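You operate a simulated robot arm through the tools that you are given. There is no shell and no other tool. Be economical: measure what you need, move in short steps, check, and stop when the job is done.

Carry out the task below with a simulated robot arm. There is one attempt and no reset: what you move stays moved.

TASK
Drain the juicer into the glass with the purple base.
Fine: peel off the cone on to the table; then spout shut, tray out.
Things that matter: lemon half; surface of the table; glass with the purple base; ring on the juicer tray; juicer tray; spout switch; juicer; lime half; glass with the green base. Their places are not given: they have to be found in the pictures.

The check looks at the end state, three seconds after you hand in, the way a careful person would. Anything else that was tipped, shoved, dropped, spilled or broken makes it a failure.

THE ROBOT
A 6-joint arm with a two-finger parallel gripper, fixed in place. Base frame: the origin is at the foot of the arm, x ahead of it, y to its left, z up. Lengths are in m, angles in degrees, forces in N, time in s.
Its first joint turns from -66.0 to 66.0 degrees. Payload 2.9 kg.
The TCP is the grasp point between the finger pads, 0.03 m short of the fingertips. In the tool frame z runs along the fingers and y along their closing line. The gripper opens to 0.11 m. The fingers are 0.02 m wide and 0.01 m thick; the gripper's body (0.048 by 0.112 m) begins 0.055 m behind the TCP.
Orientation is that of the tool frame in the base frame, as a unit quaternion [x, y, z, w]. With the fingers straight down and closing along the base's y, the tool's x points along the base's -x, its y along +y and its z along -z.

THE INTERFACE
- The arm moves only by the tool step_arm. Its arguments are lists of equal length, an entry for each row: "fingers": the finger opening in m, from 0 to 0.11; "slide": the shift along the base's x, y, z in units of 250 mm (1.0 is 250 mm), a list of three; "turn": the turn, a rotation vector about the base's x, y, z in units of 120 degrees (1.0 is 120 degrees), a list of three. In form: {"fingers": [fingers, ...], "slide": [[dx, dy, dz], ...], "turn": [[wx, wy, wz], ...]}. A call has 1 to 10 rows; each row is the pose to reach, as a shift and turn from the pose commanded when the call began. A call with a number of a shift or a turn outside -1 to 1 is refused whole. A row lasts 0.2 s, in which the tool goes at most 0.05 m and 8.6 degrees; a call with a longer step from one row to the next is refused whole, and so is a gripper value outside its range. Where a pose cannot be reached the arm comes as near as it can. A force on the tool above 40 N (or 10 N above the force at the start of the call, whichever is more), or a blocked arm, ends the call early, and 0.2 s more pass. Each finger travels about 0.108 m/s and halts on what it meets, pressing with about 42 N; the grip force reading is that of the motor and also rises with nothing between the fingers. The clock runs only during rows and for 0.2 s after the last one: add rows that repeat a pose to give the fingers time. The reply holds the time, the measured pose of the TCP, the force on the tool along the base axes, the opening and the grip force, in the units named above and with some noise.
- Cameras (640 x 400 px; columns grow to the right, rows downward): "scene" is fixed at [0.0438, 0.4112, 1.4004]; the picture's right is [-0.96, -0.27, 0.00], its down [-0.12, 0.42, -0.90] and it looks along [0.24, -0.87, -0.44] (base axes); focal length 288 px, centre (320, 200). "wrist" rides on the gripper at [0.072, 0.017, -0.103] in the tool frame; the picture's right is [-0.23, 0.97, 0.00], its down [-0.76, -0.18, -0.62] and it looks along [-0.61, -0.14, 0.78] (tool axes); focal length 222 px, centre (320, 200).
- camera(camera): a new picture of that camera. It takes no simulated time.
- measure_at(camera, pixels): there is no depth. For up to 12 entries [column, row, z] of the newest picture of that camera ("zoom" is the newest enlarged one), the place [x, y] in the base frame at which the ray of that pixel passes the height z, good to about 0.003 m. It takes no simulated time.
- zoom(camera, box): a new picture of the part [left, top, right, bottom] of that camera's present view, enlarged. It takes no simulated time.
- finish_job(): hands the job in; it is judged then, once.

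Go step by step. Measure first, check grasps and placings, and put right what went wrong. The budget is 80 turns and 34 pictures, counting those below and the enlarged ones. Unless the task says otherwise, let go and move clear before handing in, and close with one line.

The tools are called after "Request:" as name(argument=value, ...) on one line, values as JSON. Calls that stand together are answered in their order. step_arm: Moves the arm, as the interface text tells. Its arguments: {"type":"object","properties":{"fingers":{"type":"array","items":{"type":"number"}},"slide":{"type":"array","items":{"type":"array","items":{"type":"number"}}},"turn":{"type":"array","items":{"type":"array","items":{"type":"number"}}}},"required":["fingers","slide","turn"]} The other tools are called the same way: camera (camera) takes a picture; measure_at (camera, pixels) gives the place at which the rays of pixels pass given heights; zoom (camera, box) takes an enlarged picture of a part of a camera's view; finish_job () hands the job in.

At the start:

```text
time_s: 0.0
tool_pos: [0.4515, -0.1978, 1.1972]
tcp_rot: [0.0, 1.0, 0.0, 0.0]
force: [-0.1, -0.3, 0.9]
width: 0.1098
gripper_force: 0.0
```

scene: 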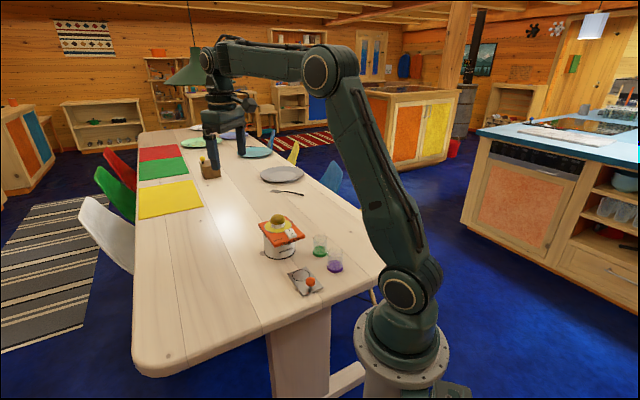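
wrist: 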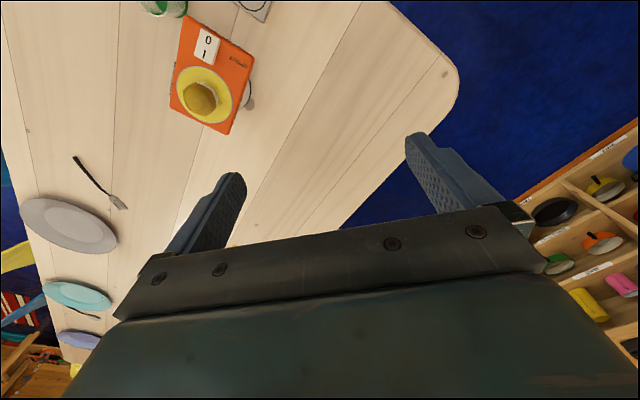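

The juicer is near scene pixel (280,235), with the glasses at (320,245) and (335,262). I'll zoom in on this area to see the details.

Request:
zoom(camera="scene", box=[240, 200, 360, 300])

Request:
zoom(camera="wrist", box=[120, 0, 300, 140])

```text
4.00 times, centred on (300, 250) of scene
```

zoom: 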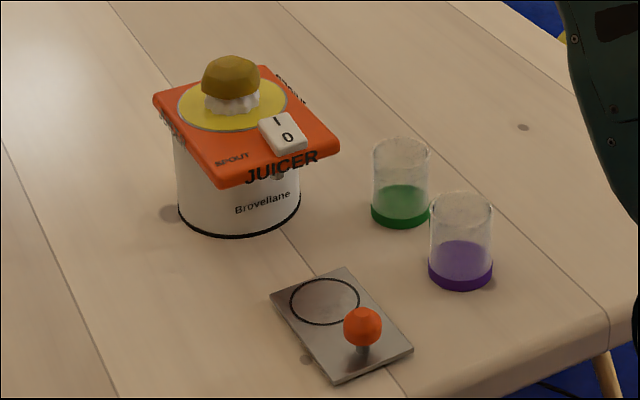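

```text
2.86 times, centred on (210, 70) of wrist
```

zoom: 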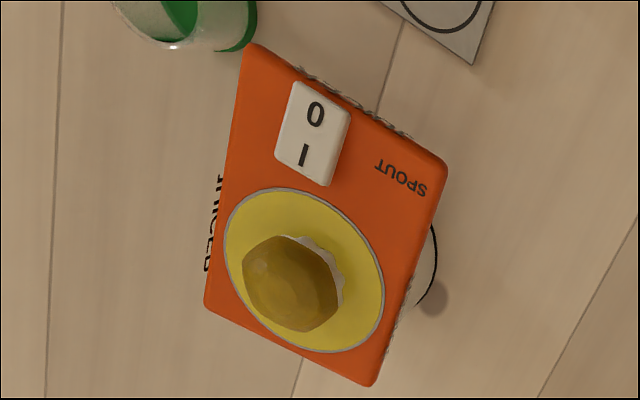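

The juicer, tray with its ring and knob, and both glasses are clear in the zooms. Next I'll measure their key points at several heights.

Request:
measure_at(camera="scene", pixels=[[287.5, 273.75, 0.625], [306.25, 267, 0.625], [323, 287, 0.625], [303.75, 296, 0.625], [301.25, 275.25, 0.625], [310.5, 287, 0.625], [310.6, 281.8, 0.65], [320, 253, 0.62], [335.5, 268.5, 0.62], [264.5, 253, 0.62], [295, 253, 0.62], [279.5, 259, 0.62]])

Request:
measure_at(camera="scene", pixels=[[258, 224, 0.74], [258, 224, 0.78], [276, 247, 0.74], [276, 247, 0.78], [305, 237, 0.74], [305, 237, 0.78], [285, 216.5, 0.74], [285, 216.5, 0.78], [277.5, 218, 0.82], [290.5, 233, 0.78], [327, 235, 0.7], [335.5, 250, 0.7]])

Request:
measure_at(camera="wrist", pixels=[[192, 15, 0.74], [192, 15, 0.78], [252, 59, 0.74], [252, 59, 0.78], [225, 135, 0.74], [225, 135, 0.78], [171, 106, 0.74], [171, 106, 0.78], [200, 98, 0.82], [208, 47, 0.78], [253, 23, 0.62]])

```text
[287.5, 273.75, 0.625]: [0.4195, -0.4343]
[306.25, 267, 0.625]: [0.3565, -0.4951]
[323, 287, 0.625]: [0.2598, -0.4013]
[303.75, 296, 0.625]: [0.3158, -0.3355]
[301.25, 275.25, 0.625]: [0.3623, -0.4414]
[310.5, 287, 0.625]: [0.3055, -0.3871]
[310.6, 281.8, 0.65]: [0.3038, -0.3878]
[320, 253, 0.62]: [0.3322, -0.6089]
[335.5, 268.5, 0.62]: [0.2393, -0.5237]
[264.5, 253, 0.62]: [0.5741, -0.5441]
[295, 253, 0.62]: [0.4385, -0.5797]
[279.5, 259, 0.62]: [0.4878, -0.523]
```

```text
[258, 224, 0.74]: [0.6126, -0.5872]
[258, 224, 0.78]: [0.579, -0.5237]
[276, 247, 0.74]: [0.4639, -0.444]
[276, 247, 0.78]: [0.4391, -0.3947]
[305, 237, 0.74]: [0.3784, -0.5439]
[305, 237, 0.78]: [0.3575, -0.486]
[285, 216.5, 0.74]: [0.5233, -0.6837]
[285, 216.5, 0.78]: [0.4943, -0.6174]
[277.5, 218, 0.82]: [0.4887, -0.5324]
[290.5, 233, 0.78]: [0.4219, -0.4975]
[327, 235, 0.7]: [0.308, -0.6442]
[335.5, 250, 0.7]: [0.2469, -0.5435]
```

```text
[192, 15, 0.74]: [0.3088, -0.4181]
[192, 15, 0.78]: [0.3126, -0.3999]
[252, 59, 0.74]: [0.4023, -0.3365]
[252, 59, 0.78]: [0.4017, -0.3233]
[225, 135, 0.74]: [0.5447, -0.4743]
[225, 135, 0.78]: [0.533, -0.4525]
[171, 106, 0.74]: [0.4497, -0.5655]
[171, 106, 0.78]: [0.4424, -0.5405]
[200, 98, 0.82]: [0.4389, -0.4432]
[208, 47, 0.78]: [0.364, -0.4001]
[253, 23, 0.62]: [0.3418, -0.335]
```

The scene and wrist rays disagree by about 0.14 m for the same points, so one camera isn't where its description says. To find out which, I'll look at the gripper in the scene picture, where its position is known.

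Request:
zoom(camera="scene", box=[170, 80, 290, 180])

```text
4.00 times, centred on (230, 130) of scene
```

zoom: 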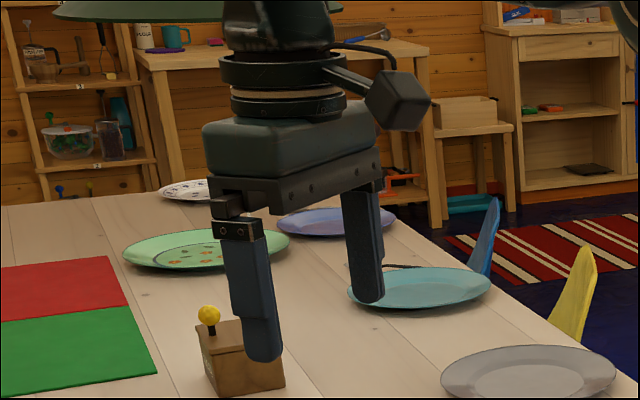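

The fingertips are at about (229,162) in the scene picture, as predicted, so both cameras look sound and the surface height is what's in doubt. I'll move toward the juicer while staying high, then take a second wrist view.

Request:
step_arm(fingers=[0.11, 0.11, 0.11, 0.11, 0.11, 0.11], slide=[[-0.08, -0.14, 0], [-0.16, -0.28, 0], [-0.24, -0.42, 0], [-0.32, -0.56, 0], [-0.4, -0.7, 0], [-0.4, -0.8, 0]], turn=[[0, 0, 0], [0, 0, 0], [0, 0, 0], [0, 0, 0], [0, 0, 0], [0, 0, 0]])

Request:
camera(camera="wrist")

Request:
camera(camera="scene")

```text
time_s: 1.4
tool_pos: [0.3502, -0.3994, 1.196]
tcp_rot: [-0.001, 1.0, 0.0, 0.0]
force: [0.3, -0.1, -0.8]
width: 0.1102
gripper_force: 0.0
```

```text
28 pictures are left
```

wrist: 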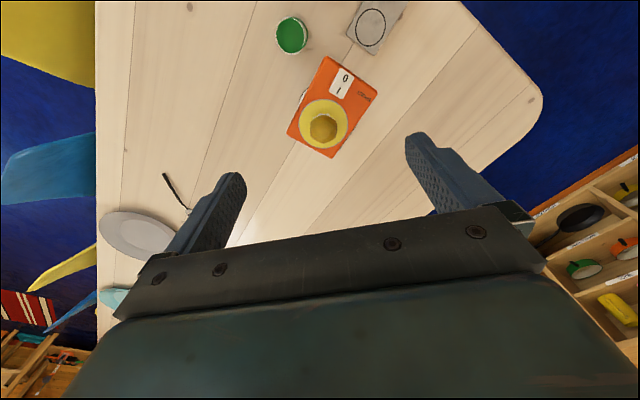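

```text
27 pictures are left
```

scene: 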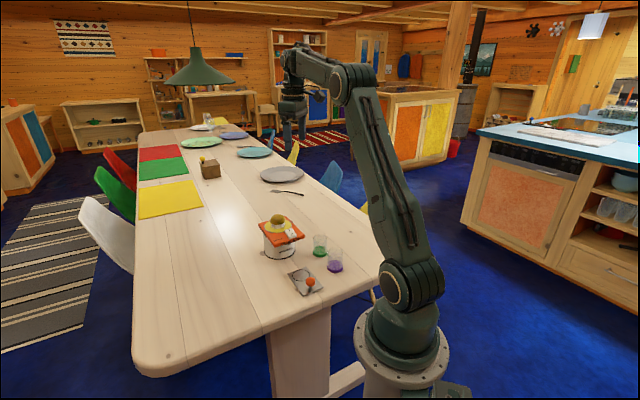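

In the new wrist view the juicer corners are at (377,96), (326,57), (330,157) and (288,131), and the ring is at (371,27). I'll measure these for triangulation.

Request:
measure_at(camera="wrist", pixels=[[377, 96, 0.78], [377, 96, 0.86], [326, 57, 0.78], [326, 57, 0.86], [330, 157, 0.78], [330, 157, 0.86], [375, 53, 0.62], [375, 53, 0.75], [371, 27, 0.62], [371, 27, 0.75], [543, 97, 0.62], [543, 97, 0.75]])

Request:
zoom(camera="scene", box=[255, 70, 345, 150])

```text
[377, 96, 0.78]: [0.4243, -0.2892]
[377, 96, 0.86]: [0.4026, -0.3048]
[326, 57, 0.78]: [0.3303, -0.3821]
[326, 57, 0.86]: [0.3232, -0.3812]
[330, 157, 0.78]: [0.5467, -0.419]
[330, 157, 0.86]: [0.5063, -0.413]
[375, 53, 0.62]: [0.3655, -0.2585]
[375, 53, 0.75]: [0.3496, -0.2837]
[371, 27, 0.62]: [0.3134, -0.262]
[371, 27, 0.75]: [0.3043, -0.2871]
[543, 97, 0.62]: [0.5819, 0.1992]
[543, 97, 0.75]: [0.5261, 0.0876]
```

```text
5.00 times, centred on (300, 110) of scene
```

zoom: 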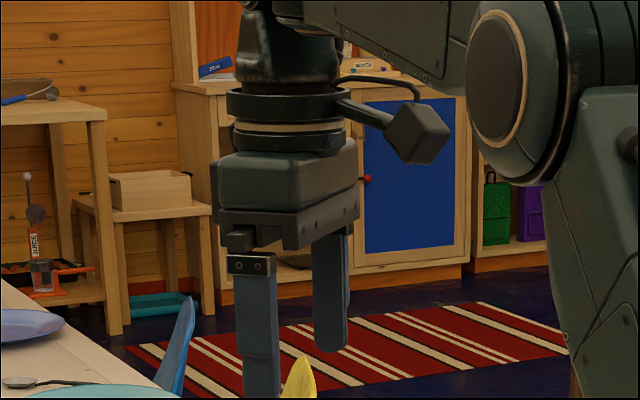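

Three rays agree that the juicer's top is at z≈0.86 and the tray at ≈0.76, so the table is really at about 0.755, not 0.62. I'll move to face the juicer front, yawed -45°, for a closer look.

Request:
step_arm(fingers=[0.11, 0.11, 0.11, 0.11, 0.11, 0.11, 0.11], slide=[[-0.06, 0.1, -0.09], [-0.12, 0.2, -0.18], [-0.18, 0.3, -0.28], [-0.24, 0.4, -0.38], [-0.3, 0.5, -0.48], [-0.36, 0.6, -0.58], [-0.4, 0.68, -0.66]], turn=[[0, 0, -0.06], [0, 0, -0.12], [0, 0, -0.18], [0, 0, -0.24], [0, 0, -0.3], [0, 0, -0.345], [0, 0, -0.375]])

Request:
camera(camera="wrist")

```text
time_s: 3.0
tool_pos: [0.2534, -0.2252, 1.0298]
tcp_rot: [0.383, 0.924, 0.0, 0.001]
force: [0.4, 0.4, 0.9]
width: 0.11
gripper_force: 0.0
```

```text
25 pictures are left
```

wrist: 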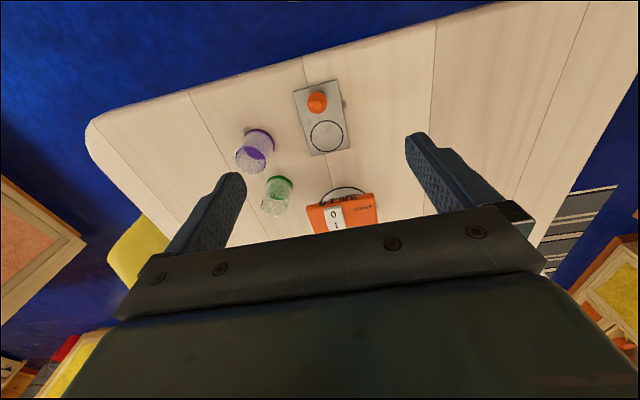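

The wrist now shows both glasses at (255,150) and (277,193), the tray around (322,118) and the juicer front at (340,212). I'll zoom in for detail and measure.

Request:
zoom(camera="wrist", box=[220, 75, 400, 240])

Request:
measure_at(camera="wrist", pixels=[[293, 91, 0.76], [336, 80, 0.76], [350, 149, 0.76], [309, 156, 0.76], [326, 136, 0.76], [317, 102, 0.79], [307, 208, 0.86], [374, 195, 0.86], [255, 150, 0.755], [277, 193, 0.755], [262, 140, 0.755], [281, 186, 0.755]])

Request:
measure_at(camera="scene", pixels=[[287.5, 273.75, 0.76], [306.25, 267, 0.76], [323, 287, 0.76], [303.75, 296, 0.76], [301.25, 275.25, 0.76], [310.6, 281.8, 0.79], [320, 254, 0.755], [335.5, 269, 0.755], [276, 247, 0.86], [305, 237, 0.86], [277.5, 222, 0.88], [290.5, 233, 0.87]])

```text
2.42 times, centred on (310, 158) of wrist
```

zoom: 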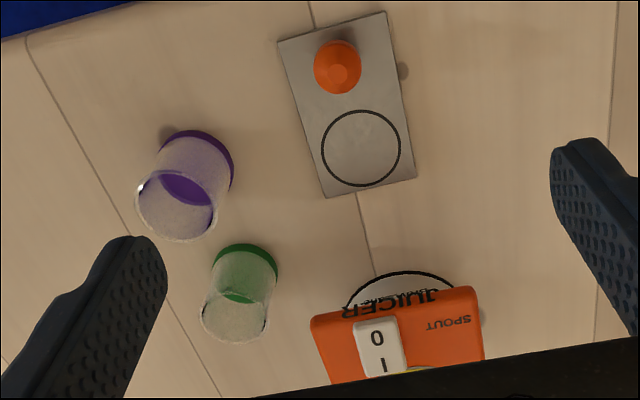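

```text
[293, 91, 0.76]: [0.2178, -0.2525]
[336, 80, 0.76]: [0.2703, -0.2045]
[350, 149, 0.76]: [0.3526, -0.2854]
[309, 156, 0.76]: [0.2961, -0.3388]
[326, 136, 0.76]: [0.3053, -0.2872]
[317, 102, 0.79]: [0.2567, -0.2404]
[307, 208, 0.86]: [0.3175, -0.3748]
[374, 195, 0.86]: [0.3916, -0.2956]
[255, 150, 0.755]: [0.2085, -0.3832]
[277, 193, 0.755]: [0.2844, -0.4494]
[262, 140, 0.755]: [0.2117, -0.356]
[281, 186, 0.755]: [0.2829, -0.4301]
```

```text
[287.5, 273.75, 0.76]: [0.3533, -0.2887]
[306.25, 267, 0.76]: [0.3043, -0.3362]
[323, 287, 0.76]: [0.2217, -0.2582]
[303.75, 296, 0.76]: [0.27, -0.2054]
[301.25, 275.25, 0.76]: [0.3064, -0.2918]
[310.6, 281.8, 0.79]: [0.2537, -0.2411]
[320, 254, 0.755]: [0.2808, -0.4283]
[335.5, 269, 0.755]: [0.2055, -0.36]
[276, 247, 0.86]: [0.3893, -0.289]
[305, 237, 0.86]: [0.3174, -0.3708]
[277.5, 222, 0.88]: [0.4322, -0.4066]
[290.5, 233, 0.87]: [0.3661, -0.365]
```

Scene and wrist now agree within 4 mm at these heights: ring (0.306,-0.289), knob (0.255,-0.241), purple glass about (0.206,-0.358). I'll move above the peel to view it.

Request:
step_arm(fingers=[0.11, 0.11, 0.11, 0.11, 0.11, 0.11], slide=[[0.1, -0.1, 0.08], [0.21, -0.21, 0.16], [0.32, -0.33, 0.28], [0.43, -0.45, 0.28], [0.54, -0.56, 0.28], [0.63, -0.65, 0.28]], turn=[[0, 0, 0], [0, 0, 0], [0, 0, 0], [0, 0, 0], [0, 0, 0], [0, 0, 0]])

Request:
zoom(camera="wrist", box=[200, 0, 440, 150])

```text
refused: row 3 steps farther than a row can; nothing moved
```

```text
2.67 times, centred on (320, 75) of wrist
```

zoom: 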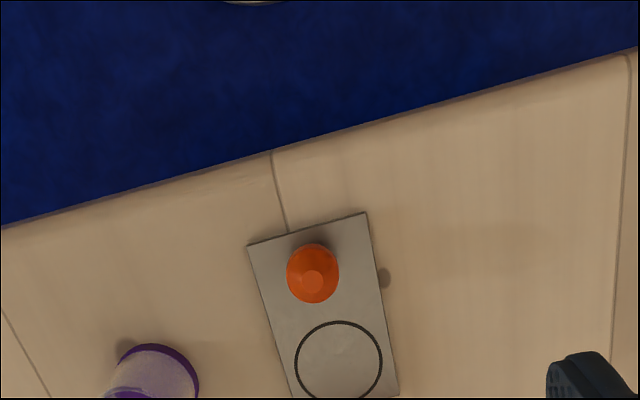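

Row 3 stepped too far, so the move was refused. I'll repeat it with even steps.

Request:
step_arm(fingers=[0.11, 0.11, 0.11, 0.11, 0.11, 0.11, 0.11], slide=[[0.09, -0.093, 0.06], [0.18, -0.186, 0.12], [0.27, -0.28, 0.18], [0.36, -0.37, 0.24], [0.45, -0.465, 0.28], [0.54, -0.56, 0.28], [0.63, -0.65, 0.28]], turn=[[0, 0, 0], [0, 0, 0], [0, 0, 0], [0, 0, 0], [0, 0, 0], [0, 0, 0], [0, 0, 0]])

Request:
camera(camera="wrist")

```text
time_s: 4.6
tool_pos: [0.4115, -0.3896, 1.1015]
tcp_rot: [0.382, 0.924, 0.0, 0.0]
force: [-0.2, 0.2, -0.3]
width: 0.11
gripper_force: 0.0
```

```text
22 pictures are left
```

wrist: 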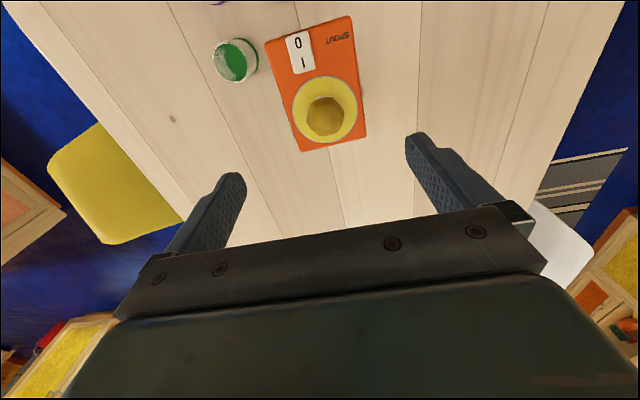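

The peel is at (326,116), the switch at (300,53) and the plate corners at (265,43), (350,16), (366,135) and (302,151). I'll measure these and zoom in.

Request:
measure_at(camera="wrist", pixels=[[326, 115, 0.88], [326, 115, 0.9], [326, 115, 0.92], [265, 43, 0.86], [350, 16, 0.86], [366, 135, 0.86], [302, 151, 0.86], [300, 53, 0.865], [326, 109, 0.865], [297, 43, 0.87], [303, 62, 0.87]])

Request:
zoom(camera="wrist", box=[250, 0, 390, 160])

Request:
zoom(camera="scene", box=[250, 200, 320, 265])

```text
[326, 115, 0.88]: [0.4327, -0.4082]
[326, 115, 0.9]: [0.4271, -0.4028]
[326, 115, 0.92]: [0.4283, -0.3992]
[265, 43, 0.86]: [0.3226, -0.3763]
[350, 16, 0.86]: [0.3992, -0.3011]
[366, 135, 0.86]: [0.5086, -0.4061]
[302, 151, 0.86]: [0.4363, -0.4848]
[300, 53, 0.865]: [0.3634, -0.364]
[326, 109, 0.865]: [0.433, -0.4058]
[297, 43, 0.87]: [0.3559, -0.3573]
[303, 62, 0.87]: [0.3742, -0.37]
```

```text
2.50 times, centred on (320, 80) of wrist
```

zoom: 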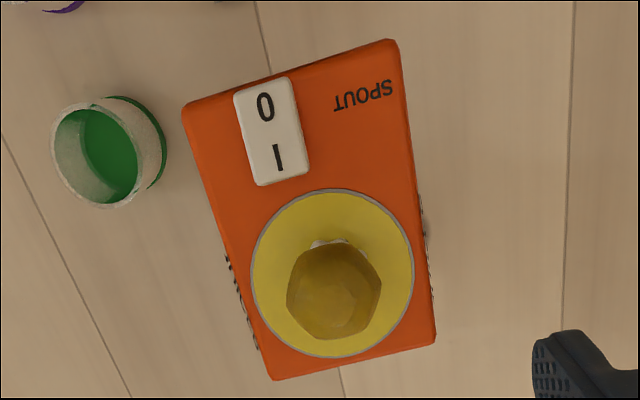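

```text
6.15 times, centred on (285, 232) of scene
```

zoom: 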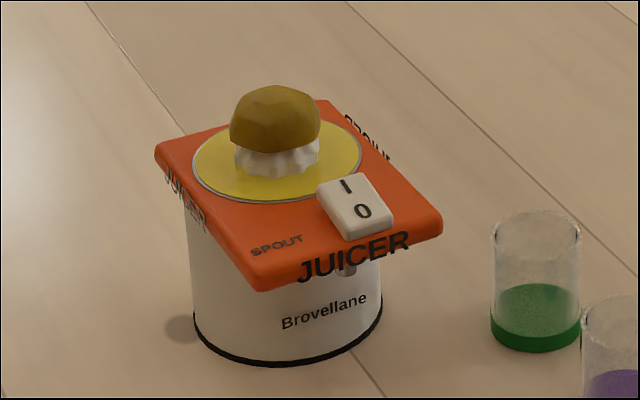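

The peel centre is about (0.430,-0.406), its base z≈0.885 and its top ≈0.917. I'll lower the open fingers around it, with the tips at about 0.881, then close.

Request:
step_arm(fingers=[0.11, 0.11, 0.11, 0.11, 0.11, 0.11, 0.11], slide=[[0.084, -0.064, -0.1], [0.084, -0.064, -0.25], [0.084, -0.064, -0.4], [0.084, -0.064, -0.52], [0.084, -0.064, -0.64], [0.084, -0.064, -0.72], [0.084, -0.064, -0.765]], turn=[[0, 0, 0], [0, 0, 0], [0, 0, 0], [0, 0, 0], [0, 0, 0], [0, 0, 0], [0, 0, 0]])

Request:
zoom(camera="scene", box=[240, 180, 330, 260])

```text
time_s: 6.2
tool_pos: [0.4301, -0.4048, 0.9114]
tcp_rot: [0.383, 0.924, -0.001, 0.0]
force: [-0.1, -0.1, 0.7]
width: 0.1103
gripper_force: 0.0
```

```text
5.00 times, centred on (285, 220) of scene
```

zoom: 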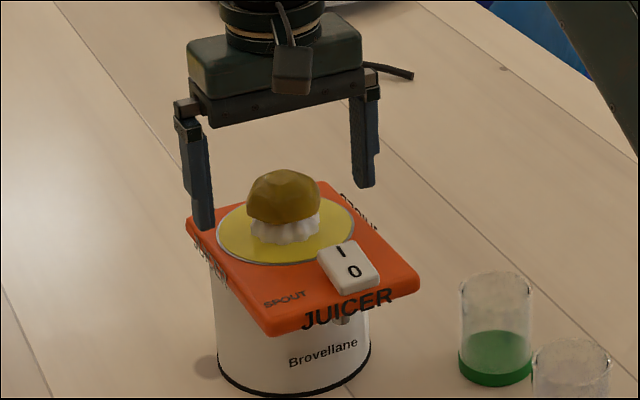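

The fingers straddle the peel evenly, with tip midpoint (283,207) and peel at (284,198). I'll close now.

Request:
step_arm(fingers=[0.08, 0.05, 0.03, 0.03], slide=[[0, 0, 0], [0, 0, 0], [0, 0, 0], [0, 0, 0]], turn=[[0, 0, 0], [0, 0, 0], [0, 0, 0], [0, 0, 0]])

```text
time_s: 7.2
tool_pos: [0.4292, -0.4049, 0.9113]
tcp_rot: [0.383, 0.924, 0.0, -0.001]
force: [-0.2, 0.3, -0.6]
width: 0.0543
gripper_force: 41.9
```

The opening stopped at 0.054 m with 42 N, so the peel is held. I'll lift it straight up.

Request:
step_arm(fingers=[0.03, 0.03, 0.03, 0.03, 0.03], slide=[[0, 0, 0.06], [0, 0, 0.15], [0, 0, 0.28], [0, 0, 0.42], [0, 0, 0.5]], turn=[[0, 0, 0], [0, 0, 0], [0, 0, 0], [0, 0, 0], [0, 0, 0]])

Request:
zoom(camera="scene", box=[240, 160, 350, 260])

```text
time_s: 8.4
tool_pos: [0.4289, -0.4051, 1.0363]
tcp_rot: [0.382, 0.924, 0.0, -0.001]
force: [0.4, 0.6, -0.5]
width: 0.0543
gripper_force: 42.4
```

```text
4.00 times, centred on (295, 210) of scene
```

zoom: 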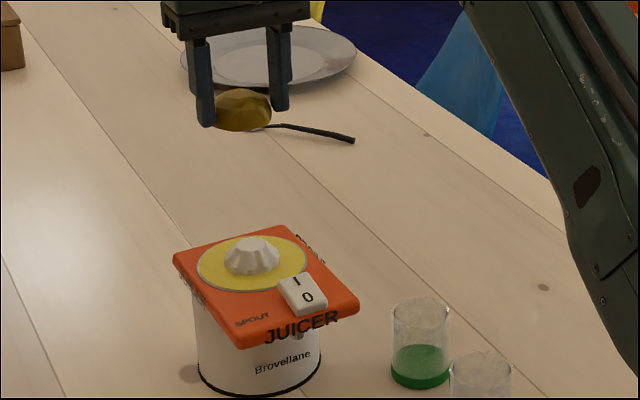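

The peel came off cleanly and the white cone is bare. I'll carry it to a clear patch of table at about (0.46,-0.16).

Request:
step_arm(fingers=[0.03, 0.03, 0.03, 0.03, 0.03, 0.03, 0.03, 0.03, 0.03, 0.03], slide=[[0.02, 0.15, 0], [0.04, 0.33, 0], [0.06, 0.51, 0], [0.08, 0.69, 0], [0.1, 0.85, -0.06], [0.12, 0.98, -0.16], [0.12, 0.98, -0.34], [0.12, 0.98, -0.52], [0.12, 0.98, -0.7], [0.12, 0.98, -0.86]], turn=[[0, 0, 0], [0, 0, 0], [0, 0, 0], [0, 0, 0], [0, 0, 0], [0, 0, 0], [0, 0, 0], [0, 0, 0], [0, 0, 0], [0, 0, 0]])

Request:
zoom(camera="scene", box=[200, 220, 310, 320])

```text
time_s: 10.6
tool_pos: [0.4583, -0.1603, 0.8205]
tcp_rot: [0.383, 0.924, 0.0, 0.0]
force: [-0.4, -0.9, -0.4]
width: 0.0544
gripper_force: 41.8
```

```text
4.00 times, centred on (255, 270) of scene
```

zoom: 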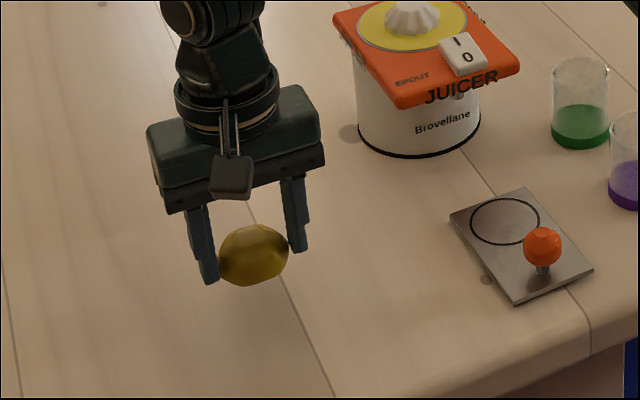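

The peel is clear of the table and of everything else. I'll lower it in small steps until there's contact.

Request:
step_arm(fingers=[0.03, 0.03, 0.03, 0.03, 0.03, 0.03, 0.03, 0.03], slide=[[0, 0, -0.04], [0, 0, -0.07], [0, 0, -0.09], [0, 0, -0.105], [0, 0, -0.115], [0, 0, -0.125], [0, 0, -0.132], [0, 0, -0.138]], turn=[[0, 0, 0], [0, 0, 0], [0, 0, 0], [0, 0, 0], [0, 0, 0], [0, 0, 0], [0, 0, 0], [0, 0, 0]])

Request:
zoom(camera="scene", box=[215, 250, 295, 310])

```text
time_s: 12.4
tool_pos: [0.4604, -0.1602, 0.7865]
tcp_rot: [0.383, 0.924, 0.0, 0.0]
force: [0.2, -0.8, -0.3]
width: 0.0543
gripper_force: 42.3
```

```text
6.67 times, centred on (255, 280) of scene
```

zoom: 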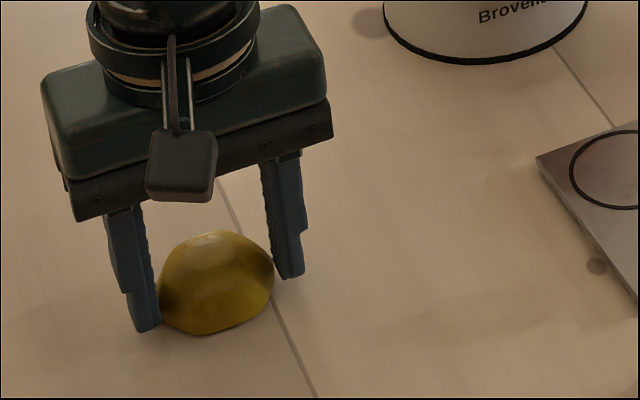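

Still no contact force, with the tips at z≈0.757 and the peel about at the surface. I'll go down in 1 mm steps to touch.

Request:
step_arm(fingers=[0.03, 0.03, 0.03, 0.03, 0.03, 0.03], slide=[[0, 0, -0.004], [0, 0, -0.008], [0, 0, -0.012], [0, 0, -0.016], [0, 0, -0.02], [0, 0, -0.024]], turn=[[0, 0, 0], [0, 0, 0], [0, 0, 0], [0, 0, 0], [0, 0, 0], [0, 0, 0]])

```text
time_s: 13.7
tool_pos: [0.4612, -0.1607, 0.7838]
tcp_rot: [0.383, 0.924, -0.001, 0.001]
force: [-3.1, 0.4, 6.7]
width: 0.0542
gripper_force: 42.6
stopped in row 6: the force on the tool passed its limit (the readings are from after the stop); the commanded pose is now the measured one
```

There was contact at TCP z≈0.784, which puts the table at about 0.753. I'll release and rise.

Request:
step_arm(fingers=[0.07, 0.09, 0.1, 0.1, 0.1, 0.1, 0.1, 0.1], slide=[[0, 0, 0], [0, 0, 0], [0, 0, 0.02], [0, 0, 0.1], [0, 0, 0.25], [0, 0, 0.42], [0, 0, 0.6], [0, 0, 0.72]], turn=[[0, 0, 0], [0, 0, 0], [0, 0, 0], [0, 0, 0], [0, 0, 0], [0, 0, 0], [0, 0, 0], [0, 0, 0]])

Request:
zoom(camera="scene", box=[215, 210, 355, 310])

```text
time_s: 15.5
tool_pos: [0.4597, -0.1626, 0.9628]
tcp_rot: [0.383, 0.924, 0.0, 0.001]
force: [-0.2, 0.6, 0.4]
width: 0.1001
gripper_force: 0.1
```

```text
4.00 times, centred on (285, 260) of scene
```

zoom: 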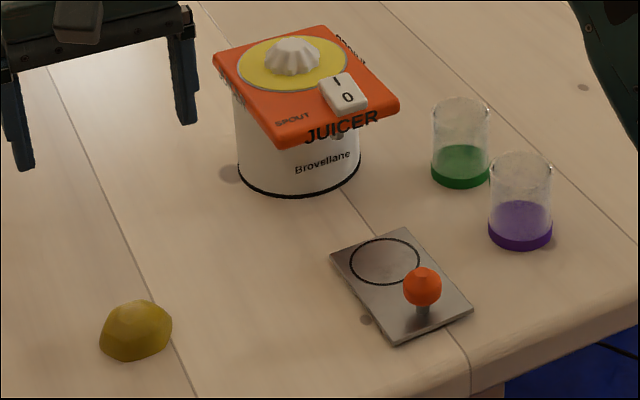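

The peel sits flat on the table. Next I'll fly over to above the purple glass at about (0.206,-0.360) and check from there.

Request:
step_arm(fingers=[0.1, 0.1, 0.1, 0.1, 0.1, 0.1, 0.1, 0.1], slide=[[-0.1, -0.08, 0.05], [-0.22, -0.17, 0.05], [-0.35, -0.27, 0.05], [-0.48, -0.37, 0.05], [-0.61, -0.47, 0.05], [-0.74, -0.57, 0.05], [-0.87, -0.67, 0.05], [-0.98, -0.77, 0.05]], turn=[[0, 0, 0], [0, 0, 0], [0, 0, 0], [0, 0, 0], [0, 0, 0], [0, 0, 0], [0, 0, 0], [0, 0, 0]])

Request:
camera(camera="wrist")

Request:
measure_at(camera="scene", pixels=[[335, 252.5, 0.8], [335, 252.5, 0.81], [335, 252.5, 0.82], [335, 252.5, 0.83], [335, 269, 0.753], [289.2, 243.3, 0.84], [289.2, 243.3, 0.85]])

```text
time_s: 17.3
tool_pos: [0.2149, -0.3547, 0.977]
tcp_rot: [0.383, 0.924, -0.001, 0.002]
force: [-0.3, -0.5, 0.5]
width: 0.1002
gripper_force: 0.0
```

```text
14 pictures are left
```

wrist: 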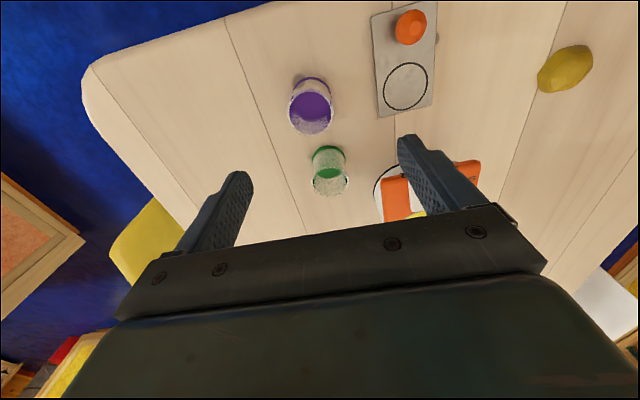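

```text
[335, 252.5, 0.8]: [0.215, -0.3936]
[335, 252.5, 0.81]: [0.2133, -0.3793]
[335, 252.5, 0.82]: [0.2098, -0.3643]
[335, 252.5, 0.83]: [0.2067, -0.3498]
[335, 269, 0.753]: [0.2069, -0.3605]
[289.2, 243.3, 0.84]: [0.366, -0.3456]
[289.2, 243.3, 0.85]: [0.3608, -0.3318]
```

The scene rays put the rim at z≈0.822, about 0.07 m tall. I'll cross-check the rim at (310,114) in the wrist picture.

Request:
measure_at(camera="wrist", pixels=[[310, 113, 0.822], [289, 115, 0.822], [332, 111, 0.822], [405, 87, 0.76], [410, 27, 0.79], [331, 182, 0.822]])

```text
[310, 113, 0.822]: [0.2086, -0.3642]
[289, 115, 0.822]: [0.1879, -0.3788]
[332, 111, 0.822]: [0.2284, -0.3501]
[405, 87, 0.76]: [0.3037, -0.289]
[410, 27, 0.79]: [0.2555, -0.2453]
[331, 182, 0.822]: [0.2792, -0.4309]
```

The glass centre is about (0.208,-0.362). I'll lower around it and close gently.

Request:
step_arm(fingers=[0.09, 0.09, 0.09, 0.09, 0.09, 0.09], slide=[[-0.032, -0.03, -0.1], [-0.032, -0.03, -0.25], [-0.032, -0.03, -0.4], [-0.032, -0.03, -0.54], [-0.032, -0.03, -0.65], [-0.032, -0.03, -0.72]], turn=[[0, 0, 0], [0, 0, 0], [0, 0, 0], [0, 0, 0], [0, 0, 0], [0, 0, 0]])

Request:
zoom(camera="scene", box=[290, 210, 380, 290])

```text
time_s: 18.7
tool_pos: [0.2069, -0.3624, 0.7938]
tcp_rot: [0.383, 0.924, -0.001, 0.002]
force: [0.7, 0.8, -0.9]
width: 0.0901
gripper_force: 0.0
```

```text
5.00 times, centred on (335, 250) of scene
```

zoom: 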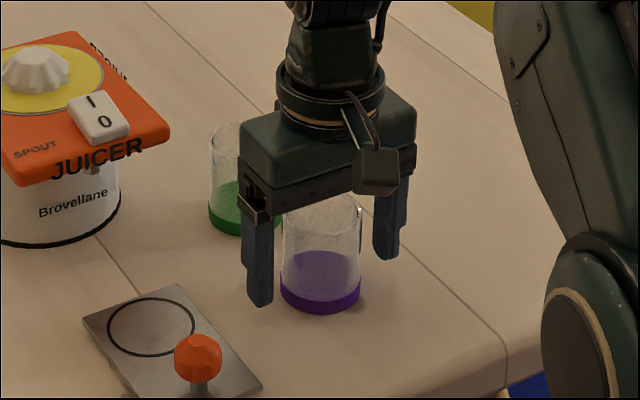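

The fingers straddle the glass, clear of the green one. I'll close on it.

Request:
step_arm(fingers=[0.07, 0.06, 0.05, 0.045, 0.045], slide=[[0, 0, 0], [0, 0, 0], [0, 0, 0], [0, 0, 0], [0, 0, 0]], turn=[[0, 0, 0], [0, 0, 0], [0, 0, 0], [0, 0, 0], [0, 0, 0]])

```text
time_s: 19.9
tool_pos: [0.207, -0.3627, 0.7947]
tcp_rot: [0.382, 0.924, 0.0, 0.001]
force: [-0.3, -0.2, 0.4]
width: 0.0542
gripper_force: 42.1
```

The glass is held at 0.054 m. I'll lift 6 cm, shift it over the ring, and come down to just above the tray.

Request:
step_arm(fingers=[0.045, 0.045, 0.045, 0.045, 0.045, 0.045, 0.045, 0.045, 0.045, 0.045], slide=[[0, 0, 0.06], [0, 0, 0.16], [0, 0, 0.24], [0.09, 0.07, 0.24], [0.19, 0.14, 0.24], [0.29, 0.215, 0.24], [0.36, 0.27, 0.24], [0.39, 0.29, 0.24], [0.39, 0.29, 0.16], [0.39, 0.29, 0.08]], turn=[[0, 0, 0], [0, 0, 0], [0, 0, 0], [0, 0, 0], [0, 0, 0], [0, 0, 0], [0, 0, 0], [0, 0, 0], [0, 0, 0], [0, 0, 0]])

Request:
zoom(camera="scene", box=[260, 220, 350, 300])

```text
time_s: 22.1
tool_pos: [0.3046, -0.2878, 0.8143]
tcp_rot: [0.383, 0.924, -0.001, 0.002]
force: [-0.2, 0.4, -0.6]
width: 0.0537
gripper_force: 42.0
```

```text
5.00 times, centred on (305, 260) of scene
```

zoom: 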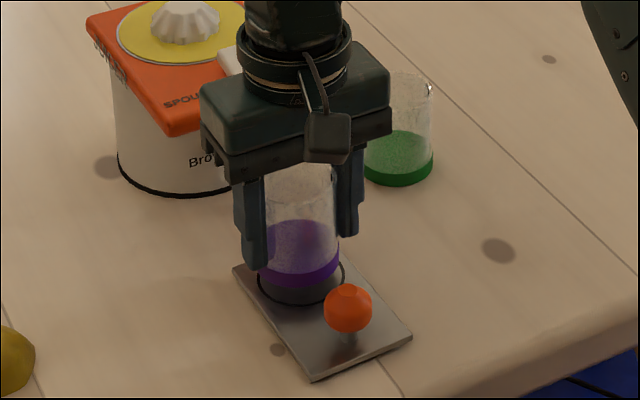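

The glass hangs right over the ring. I'll lower gently until it touches.

Request:
step_arm(fingers=[0.045, 0.045, 0.045, 0.045, 0.045, 0.045, 0.045, 0.045], slide=[[0, 0, -0.015], [0, 0, -0.025], [0, 0, -0.03], [0, 0, -0.035], [0, 0, -0.04], [0, 0, -0.044], [0, 0, -0.048], [0, 0, -0.052]], turn=[[0, 0, 0], [0, 0, 0], [0, 0, 0], [0, 0, 0], [0, 0, 0], [0, 0, 0], [0, 0, 0], [0, 0, 0]])

```text
time_s: 23.9
tool_pos: [0.3046, -0.289, 0.8023]
tcp_rot: [0.383, 0.924, -0.001, 0.002]
force: [-0.2, 0.9, 5.7]
width: 0.0541
gripper_force: 42.0
```

A 5.7 N upward force shows the glass is resting on the tray. I'll release and rise.

Request:
step_arm(fingers=[0.06, 0.08, 0.09, 0.09, 0.09, 0.09, 0.09], slide=[[0, 0, 0], [0, 0, 0], [0, 0, 0], [0, 0, 0.1], [0, 0, 0.25], [0, 0, 0.42], [0, 0, 0.56]], turn=[[0, 0, 0], [0, 0, 0], [0, 0, 0], [0, 0, 0], [0, 0, 0], [0, 0, 0], [0, 0, 0]])

Request:
zoom(camera="scene", box=[260, 220, 350, 300])

```text
time_s: 25.5
tool_pos: [0.3062, -0.2903, 0.9426]
tcp_rot: [0.383, 0.924, 0.0, 0.001]
force: [0.2, 0.7, 0.7]
width: 0.09
gripper_force: 0.0
```

```text
5.00 times, centred on (305, 260) of scene
```

zoom: 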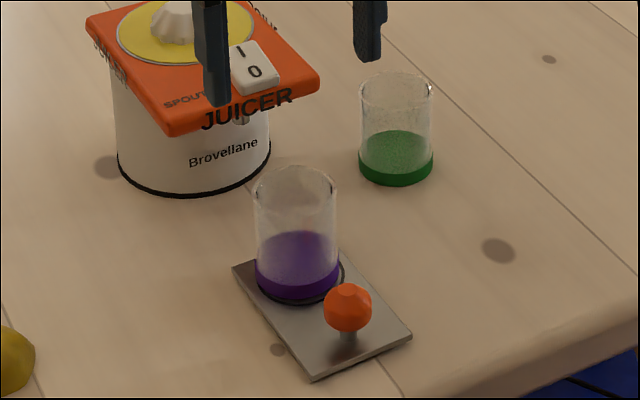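

The glass stands within the ring. The tray must slide about 0.09 m toward the body front (0.398,-0.370) to bring the glass under the spout near (0.367,-0.346). I'll go grip the orange knob at (0.2555,-0.2425).

Request:
step_arm(fingers=[0.08, 0.08, 0.08, 0.08, 0.08, 0.08, 0.08], slide=[[-0.1, 0.094, 0], [-0.2, 0.188, 0], [-0.2, 0.188, -0.14], [-0.2, 0.188, -0.28], [-0.2, 0.188, -0.42], [-0.2, 0.188, -0.52], [-0.2, 0.188, -0.57]], turn=[[0, 0, 0], [0, 0, 0], [0, 0, 0], [0, 0, 0], [0, 0, 0], [0, 0, 0], [0, 0, 0]])

Request:
zoom(camera="scene", box=[265, 225, 355, 305])

```text
time_s: 27.1
tool_pos: [0.2541, -0.2433, 0.8014]
tcp_rot: [0.383, 0.924, 0.0, 0.002]
force: [-0.2, 0.0, -0.4]
width: 0.08
gripper_force: 0.0
```

```text
5.00 times, centred on (310, 265) of scene
```

zoom: 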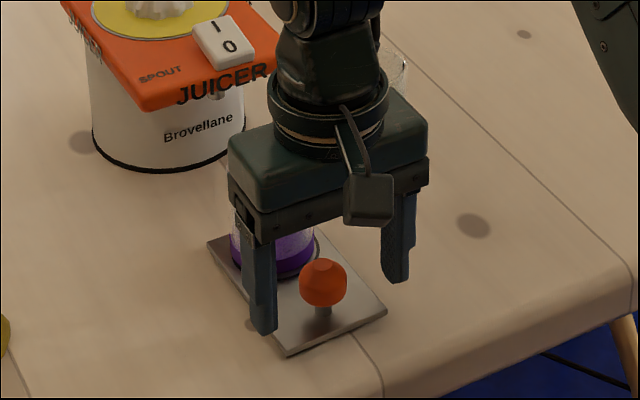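

The fingers straddle the knob at (323,283) and are centred on it. I'll close on it.

Request:
step_arm(fingers=[0.06, 0.045, 0.03, 0.02, 0.02], slide=[[0, 0, 0], [0, 0, 0], [0, 0, 0], [0, 0, 0], [0, 0, 0]], turn=[[0, 0, 0], [0, 0, 0], [0, 0, 0], [0, 0, 0], [0, 0, 0]])

```text
time_s: 28.3
tool_pos: [0.2523, -0.2425, 0.801]
tcp_rot: [0.383, 0.924, 0.0, 0.002]
force: [2.1, 2.3, -0.6]
width: 0.0293
gripper_force: 42.3
```

The knob is held at 0.029 m. I'll slide the tray slowly toward the body, 5 mm per row.

Request:
step_arm(fingers=[0.02, 0.02, 0.02, 0.02, 0.02, 0.02, 0.02, 0.02, 0.02, 0.02], slide=[[0.01, -0.01, 0], [0.024, -0.024, 0], [0.038, -0.038, 0], [0.052, -0.052, 0], [0.066, -0.066, 0], [0.08, -0.08, 0], [0.094, -0.094, 0], [0.108, -0.108, 0], [0.122, -0.122, 0], [0.13, -0.13, 0]], turn=[[0, 0, 0], [0, 0, 0], [0, 0, 0], [0, 0, 0], [0, 0, 0], [0, 0, 0], [0, 0, 0], [0, 0, 0], [0, 0, 0], [0, 0, 0]])

Request:
zoom(camera="scene", box=[260, 220, 350, 300])

```text
time_s: 30.5
tool_pos: [0.2874, -0.2757, 0.8004]
tcp_rot: [0.383, 0.924, -0.001, 0.002]
force: [-0.8, 0.0, 9.9]
width: 0.0293
gripper_force: 42.5
```

```text
5.00 times, centred on (305, 260) of scene
```

zoom: 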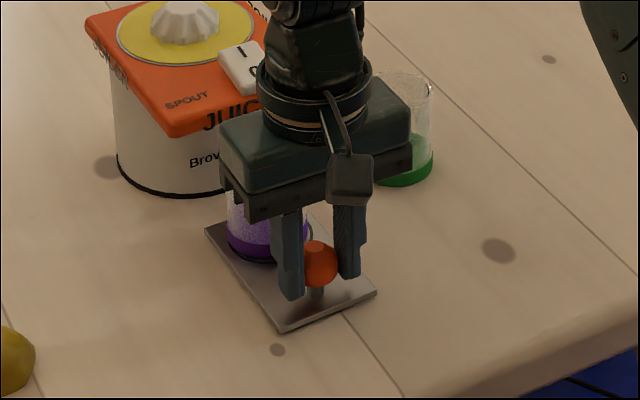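

The tray slid 48 mm with the glass upright. I'll go on slowly for the remaining ~38 mm.

Request:
step_arm(fingers=[0.02, 0.02, 0.02, 0.02, 0.02, 0.02, 0.02, 0.02, 0.02, 0.02], slide=[[0.01, -0.01, 0.002], [0.022, -0.022, 0.002], [0.034, -0.034, 0.002], [0.046, -0.046, 0.002], [0.058, -0.058, 0.002], [0.07, -0.07, 0.002], [0.082, -0.082, 0.002], [0.092, -0.092, 0.002], [0.1, -0.1, 0.002], [0.106, -0.106, 0.002]], turn=[[0, 0, 0], [0, 0, 0], [0, 0, 0], [0, 0, 0], [0, 0, 0], [0, 0, 0], [0, 0, 0], [0, 0, 0], [0, 0, 0], [0, 0, 0]])

Request:
zoom(camera="scene", box=[260, 220, 350, 300])

```text
time_s: 32.7
tool_pos: [0.3136, -0.3005, 0.8009]
tcp_rot: [0.382, 0.924, 0.001, 0.001]
force: [1.6, 3.1, 0.8]
width: 0.0292
gripper_force: 41.5
```

```text
5.00 times, centred on (305, 260) of scene
```

zoom: 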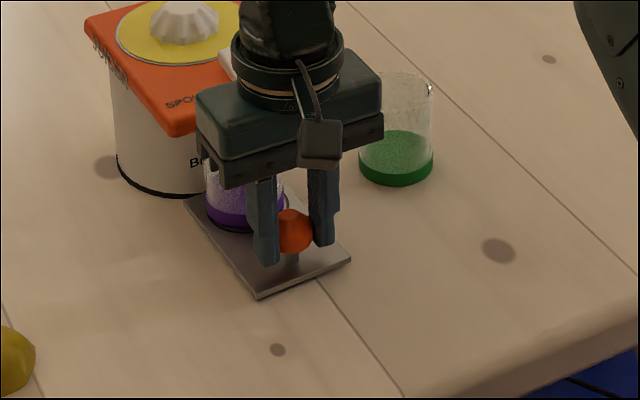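

The tray is in by 84 mm, so by my estimate the ring is at (0.366,-0.347), nearly under the spout. I'll nudge 4 mm more to feel for a stop.

Request:
step_arm(fingers=[0.02, 0.02, 0.02, 0.02], slide=[[0.003, -0.003, 0], [0.006, -0.006, 0], [0.009, -0.009, 0], [0.012, -0.012, 0]], turn=[[0, 0, 0], [0, 0, 0], [0, 0, 0], [0, 0, 0]])

```text
time_s: 33.7
tool_pos: [0.3139, -0.3015, 0.8]
tcp_rot: [0.384, 0.924, 0.001, -0.002]
force: [-18.3, 17.9, 10.9]
width: 0.0288
gripper_force: 41.9
```

A 25 N back-force with almost no motion means the tray is at its stop. I'll back the command off, open, and rise clear on the outer side.

Request:
step_arm(fingers=[0.02, 0.04, 0.06, 0.07, 0.07, 0.07, 0.07, 0.07, 0.07, 0.07], slide=[[-0.011, 0.011, 0], [-0.011, 0.011, 0], [-0.011, 0.011, 0], [-0.011, 0.011, 0], [-0.05, 0.05, 0.05], [-0.1, 0.1, 0.14], [-0.16, 0.16, 0.28], [-0.16, 0.16, 0.44], [-0.16, 0.16, 0.6], [-0.16, 0.16, 0.72]], turn=[[0, 0, 0], [0, 0, 0], [0, 0, 0], [0, 0, 0], [0, 0, 0], [0, 0, 0], [0, 0, 0], [0, 0, 0], [0, 0, 0], [0, 0, 0]])

Request:
zoom(camera="scene", box=[265, 215, 335, 275])

```text
time_s: 35.9
tool_pos: [0.2793, -0.264, 0.9807]
tcp_rot: [0.382, 0.924, -0.001, 0.0]
force: [0.0, -0.8, 0.0]
width: 0.0698
gripper_force: 0.0
```

```text
6.67 times, centred on (300, 245) of scene
```

zoom: 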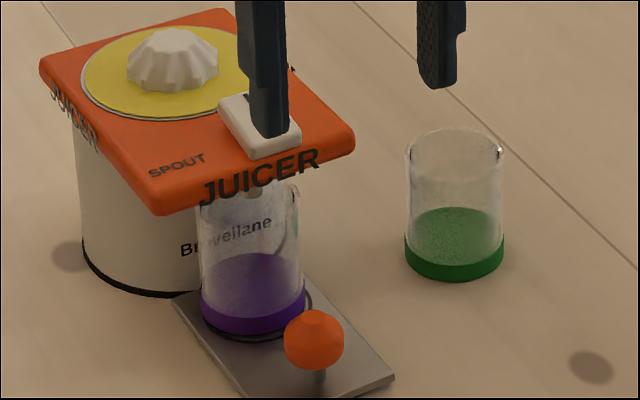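

The glass is under the spout and inside the ring. With fingers closed, I'll move above the "I" end of the switch at about (0.375,-0.373) and lower.

Request:
step_arm(fingers=[0.04, 0.01, 0, 0, 0, 0, 0], slide=[[0.09, -0.1, 0], [0.19, -0.21, 0], [0.28, -0.32, 0], [0.36, -0.41, 0], [0.383, -0.438, 0], [0.383, -0.438, -0.12], [0.383, -0.438, -0.22]], turn=[[0, 0, 0], [0, 0, 0], [0, 0, 0], [0, 0, 0], [0, 0, 0], [0, 0, 0], [0, 0, 0]])

Request:
zoom(camera="scene", box=[265, 205, 325, 255])

```text
time_s: 37.5
tool_pos: [0.3735, -0.3744, 0.9252]
tcp_rot: [0.383, 0.924, 0.0, 0.0]
force: [0.5, -0.5, -0.2]
width: 0.0004
gripper_force: 37.6
```

```text
8.00 times, centred on (295, 230) of scene
```

zoom: 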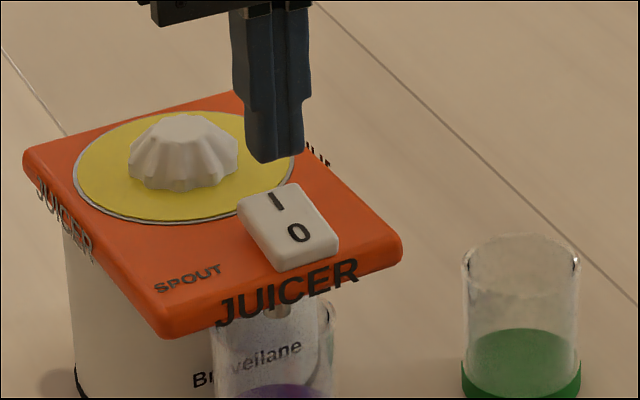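

The "I" end sits higher than the "0" end, so the spout is shut, and the fingertips hang over "I" at (275,157). I'll press down slowly.

Request:
step_arm(fingers=[0, 0, 0, 0, 0, 0, 0, 0, 0], slide=[[0, 0, -0.03], [0, 0, -0.05], [0, 0, -0.06], [0, 0, -0.07], [0, 0, -0.08], [0, 0, -0.09], [0, 0, -0.098], [0, 0, -0.106], [0, 0, -0.114]], turn=[[0, 0, 0], [0, 0, 0], [0, 0, 0], [0, 0, 0], [0, 0, 0], [0, 0, 0], [0, 0, 0], [0, 0, 0], [0, 0, 0]])

```text
time_s: 39.5
tool_pos: [0.3742, -0.3741, 0.9014]
tcp_rot: [0.384, 0.923, -0.002, 0.005]
force: [-3.1, -0.6, 37.3]
width: 0.0
gripper_force: 37.2
```

37 N at z 0.901 means the rocker is pressed home. I'll rise and look.

Request:
step_arm(fingers=[0, 0, 0, 0], slide=[[0, 0, 0.06], [0, 0, 0.16], [0, 0, 0.16], [0, 0, 0.16]], turn=[[0, 0, 0], [0, 0, 0], [0, 0, 0], [0, 0, 0]])

Request:
zoom(camera="scene", box=[265, 215, 325, 265])

```text
time_s: 40.5
tool_pos: [0.3722, -0.3753, 0.9377]
tcp_rot: [0.382, 0.924, 0.0, 0.001]
force: [0.2, 0.1, -0.5]
width: 0.0
gripper_force: 37.7
```

```text
8.00 times, centred on (295, 240) of scene
```

zoom: 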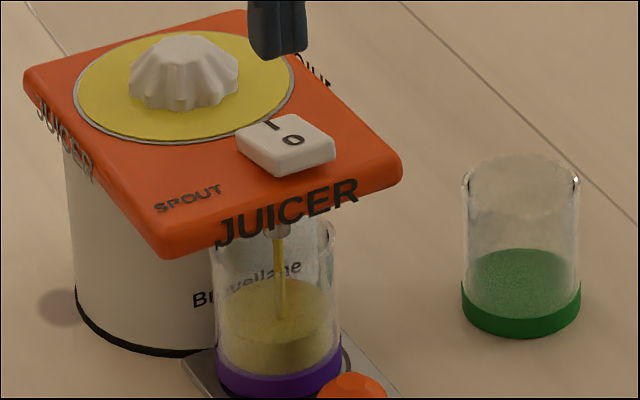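

Juice is flowing into the purple glass. I'll move above the "0" end straight away and check the level.

Request:
step_arm(fingers=[0, 0, 0, 0], slide=[[-0.04, 0.04, 0], [-0.075, 0.08, -0.03], [-0.075, 0.08, -0.05], [-0.075, 0.08, -0.05]], turn=[[0, 0, 0], [0, 0, 0], [0, 0, 0], [0, 0, 0]])

Request:
zoom(camera="scene", box=[265, 215, 325, 265])

```text
time_s: 41.5
tool_pos: [0.3549, -0.354, 0.9233]
tcp_rot: [0.383, 0.924, 0.0, 0.001]
force: [0.2, -0.5, 0.8]
width: 0.0001
gripper_force: 37.9
```

```text
8.00 times, centred on (295, 240) of scene
```

zoom: 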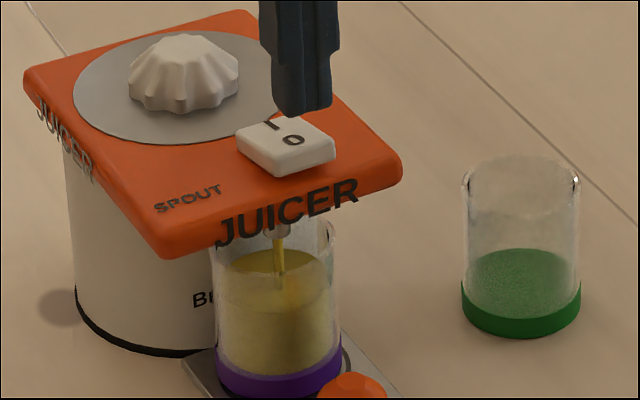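

The dish has turned from yellow to bare grey, but a stream is still falling, with the level near row 265 and the rim near 228. I'll wait one short row and check again.

Request:
step_arm(fingers=[0], slide=[[0, 0, 0]], turn=[[0, 0, 0]])

Request:
zoom(camera="scene", box=[265, 215, 325, 265])

```text
time_s: 41.9
tool_pos: [0.3553, -0.3521, 0.9235]
tcp_rot: [0.383, 0.924, -0.001, 0.0]
force: [-0.7, -1.3, 0.0]
width: 0.0002
gripper_force: 38.3
```

```text
8.00 times, centred on (295, 240) of scene
```

zoom: 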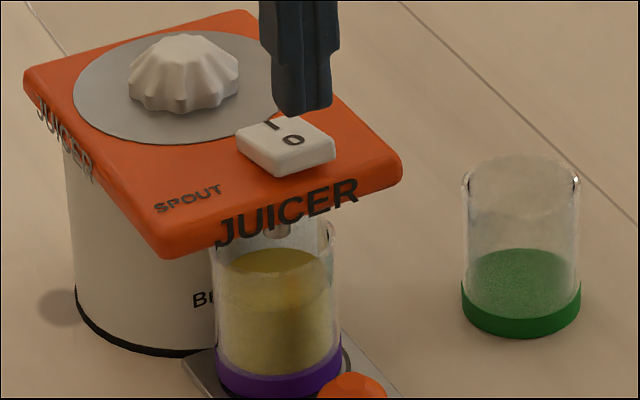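

The stream has stopped and the level is steady below the rim, so the juicer is drained. I'll press the "0" end to shut the spout.

Request:
step_arm(fingers=[0, 0, 0, 0, 0, 0, 0, 0, 0], slide=[[0, 0, -0.03], [0, 0, -0.045], [0, 0, -0.055], [0, 0, -0.065], [0, 0, -0.075], [0, 0, -0.084], [0, 0, -0.092], [0, 0, -0.1], [0, 0, -0.108]], turn=[[0, 0, 0], [0, 0, 0], [0, 0, 0], [0, 0, 0], [0, 0, 0], [0, 0, 0], [0, 0, 0], [0, 0, 0], [0, 0, 0]])

```text
time_s: 43.9
tool_pos: [0.3537, -0.3524, 0.8978]
tcp_rot: [0.382, 0.924, -0.001, 0.003]
force: [-4.3, 5.1, 18.5]
width: 0.0001
gripper_force: 37.6
```

It's at z 0.898 with 18 N. I'll press another 2 mm to be sure, then rise.

Request:
step_arm(fingers=[0, 0, 0, 0, 0, 0], slide=[[0, 0, -0.005], [0, 0, -0.01], [0, 0, -0.01], [0, 0, 0.06], [0, 0, 0.18], [0, 0, 0.3]], turn=[[0, 0, 0], [0, 0, 0], [0, 0, 0], [0, 0, 0], [0, 0, 0], [0, 0, 0]])

Request:
zoom(camera="scene", box=[255, 215, 335, 280])

```text
time_s: 44.4
tool_pos: [0.3552, -0.3556, 0.899]
tcp_rot: [0.383, 0.924, -0.001, 0.004]
force: [-3.6, 2.3, 6.1]
width: 0.0
gripper_force: 37.8
stopped in row 2: the force on the tool passed its limit (the readings are from after the stop); the commanded pose is now the measured one
```

```text
6.15 times, centred on (295, 248) of scene
```

zoom: 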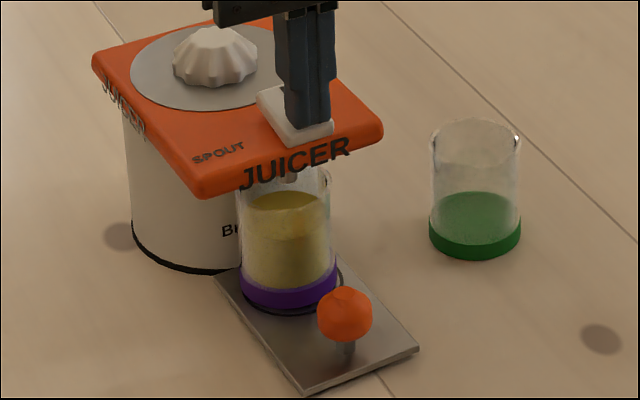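

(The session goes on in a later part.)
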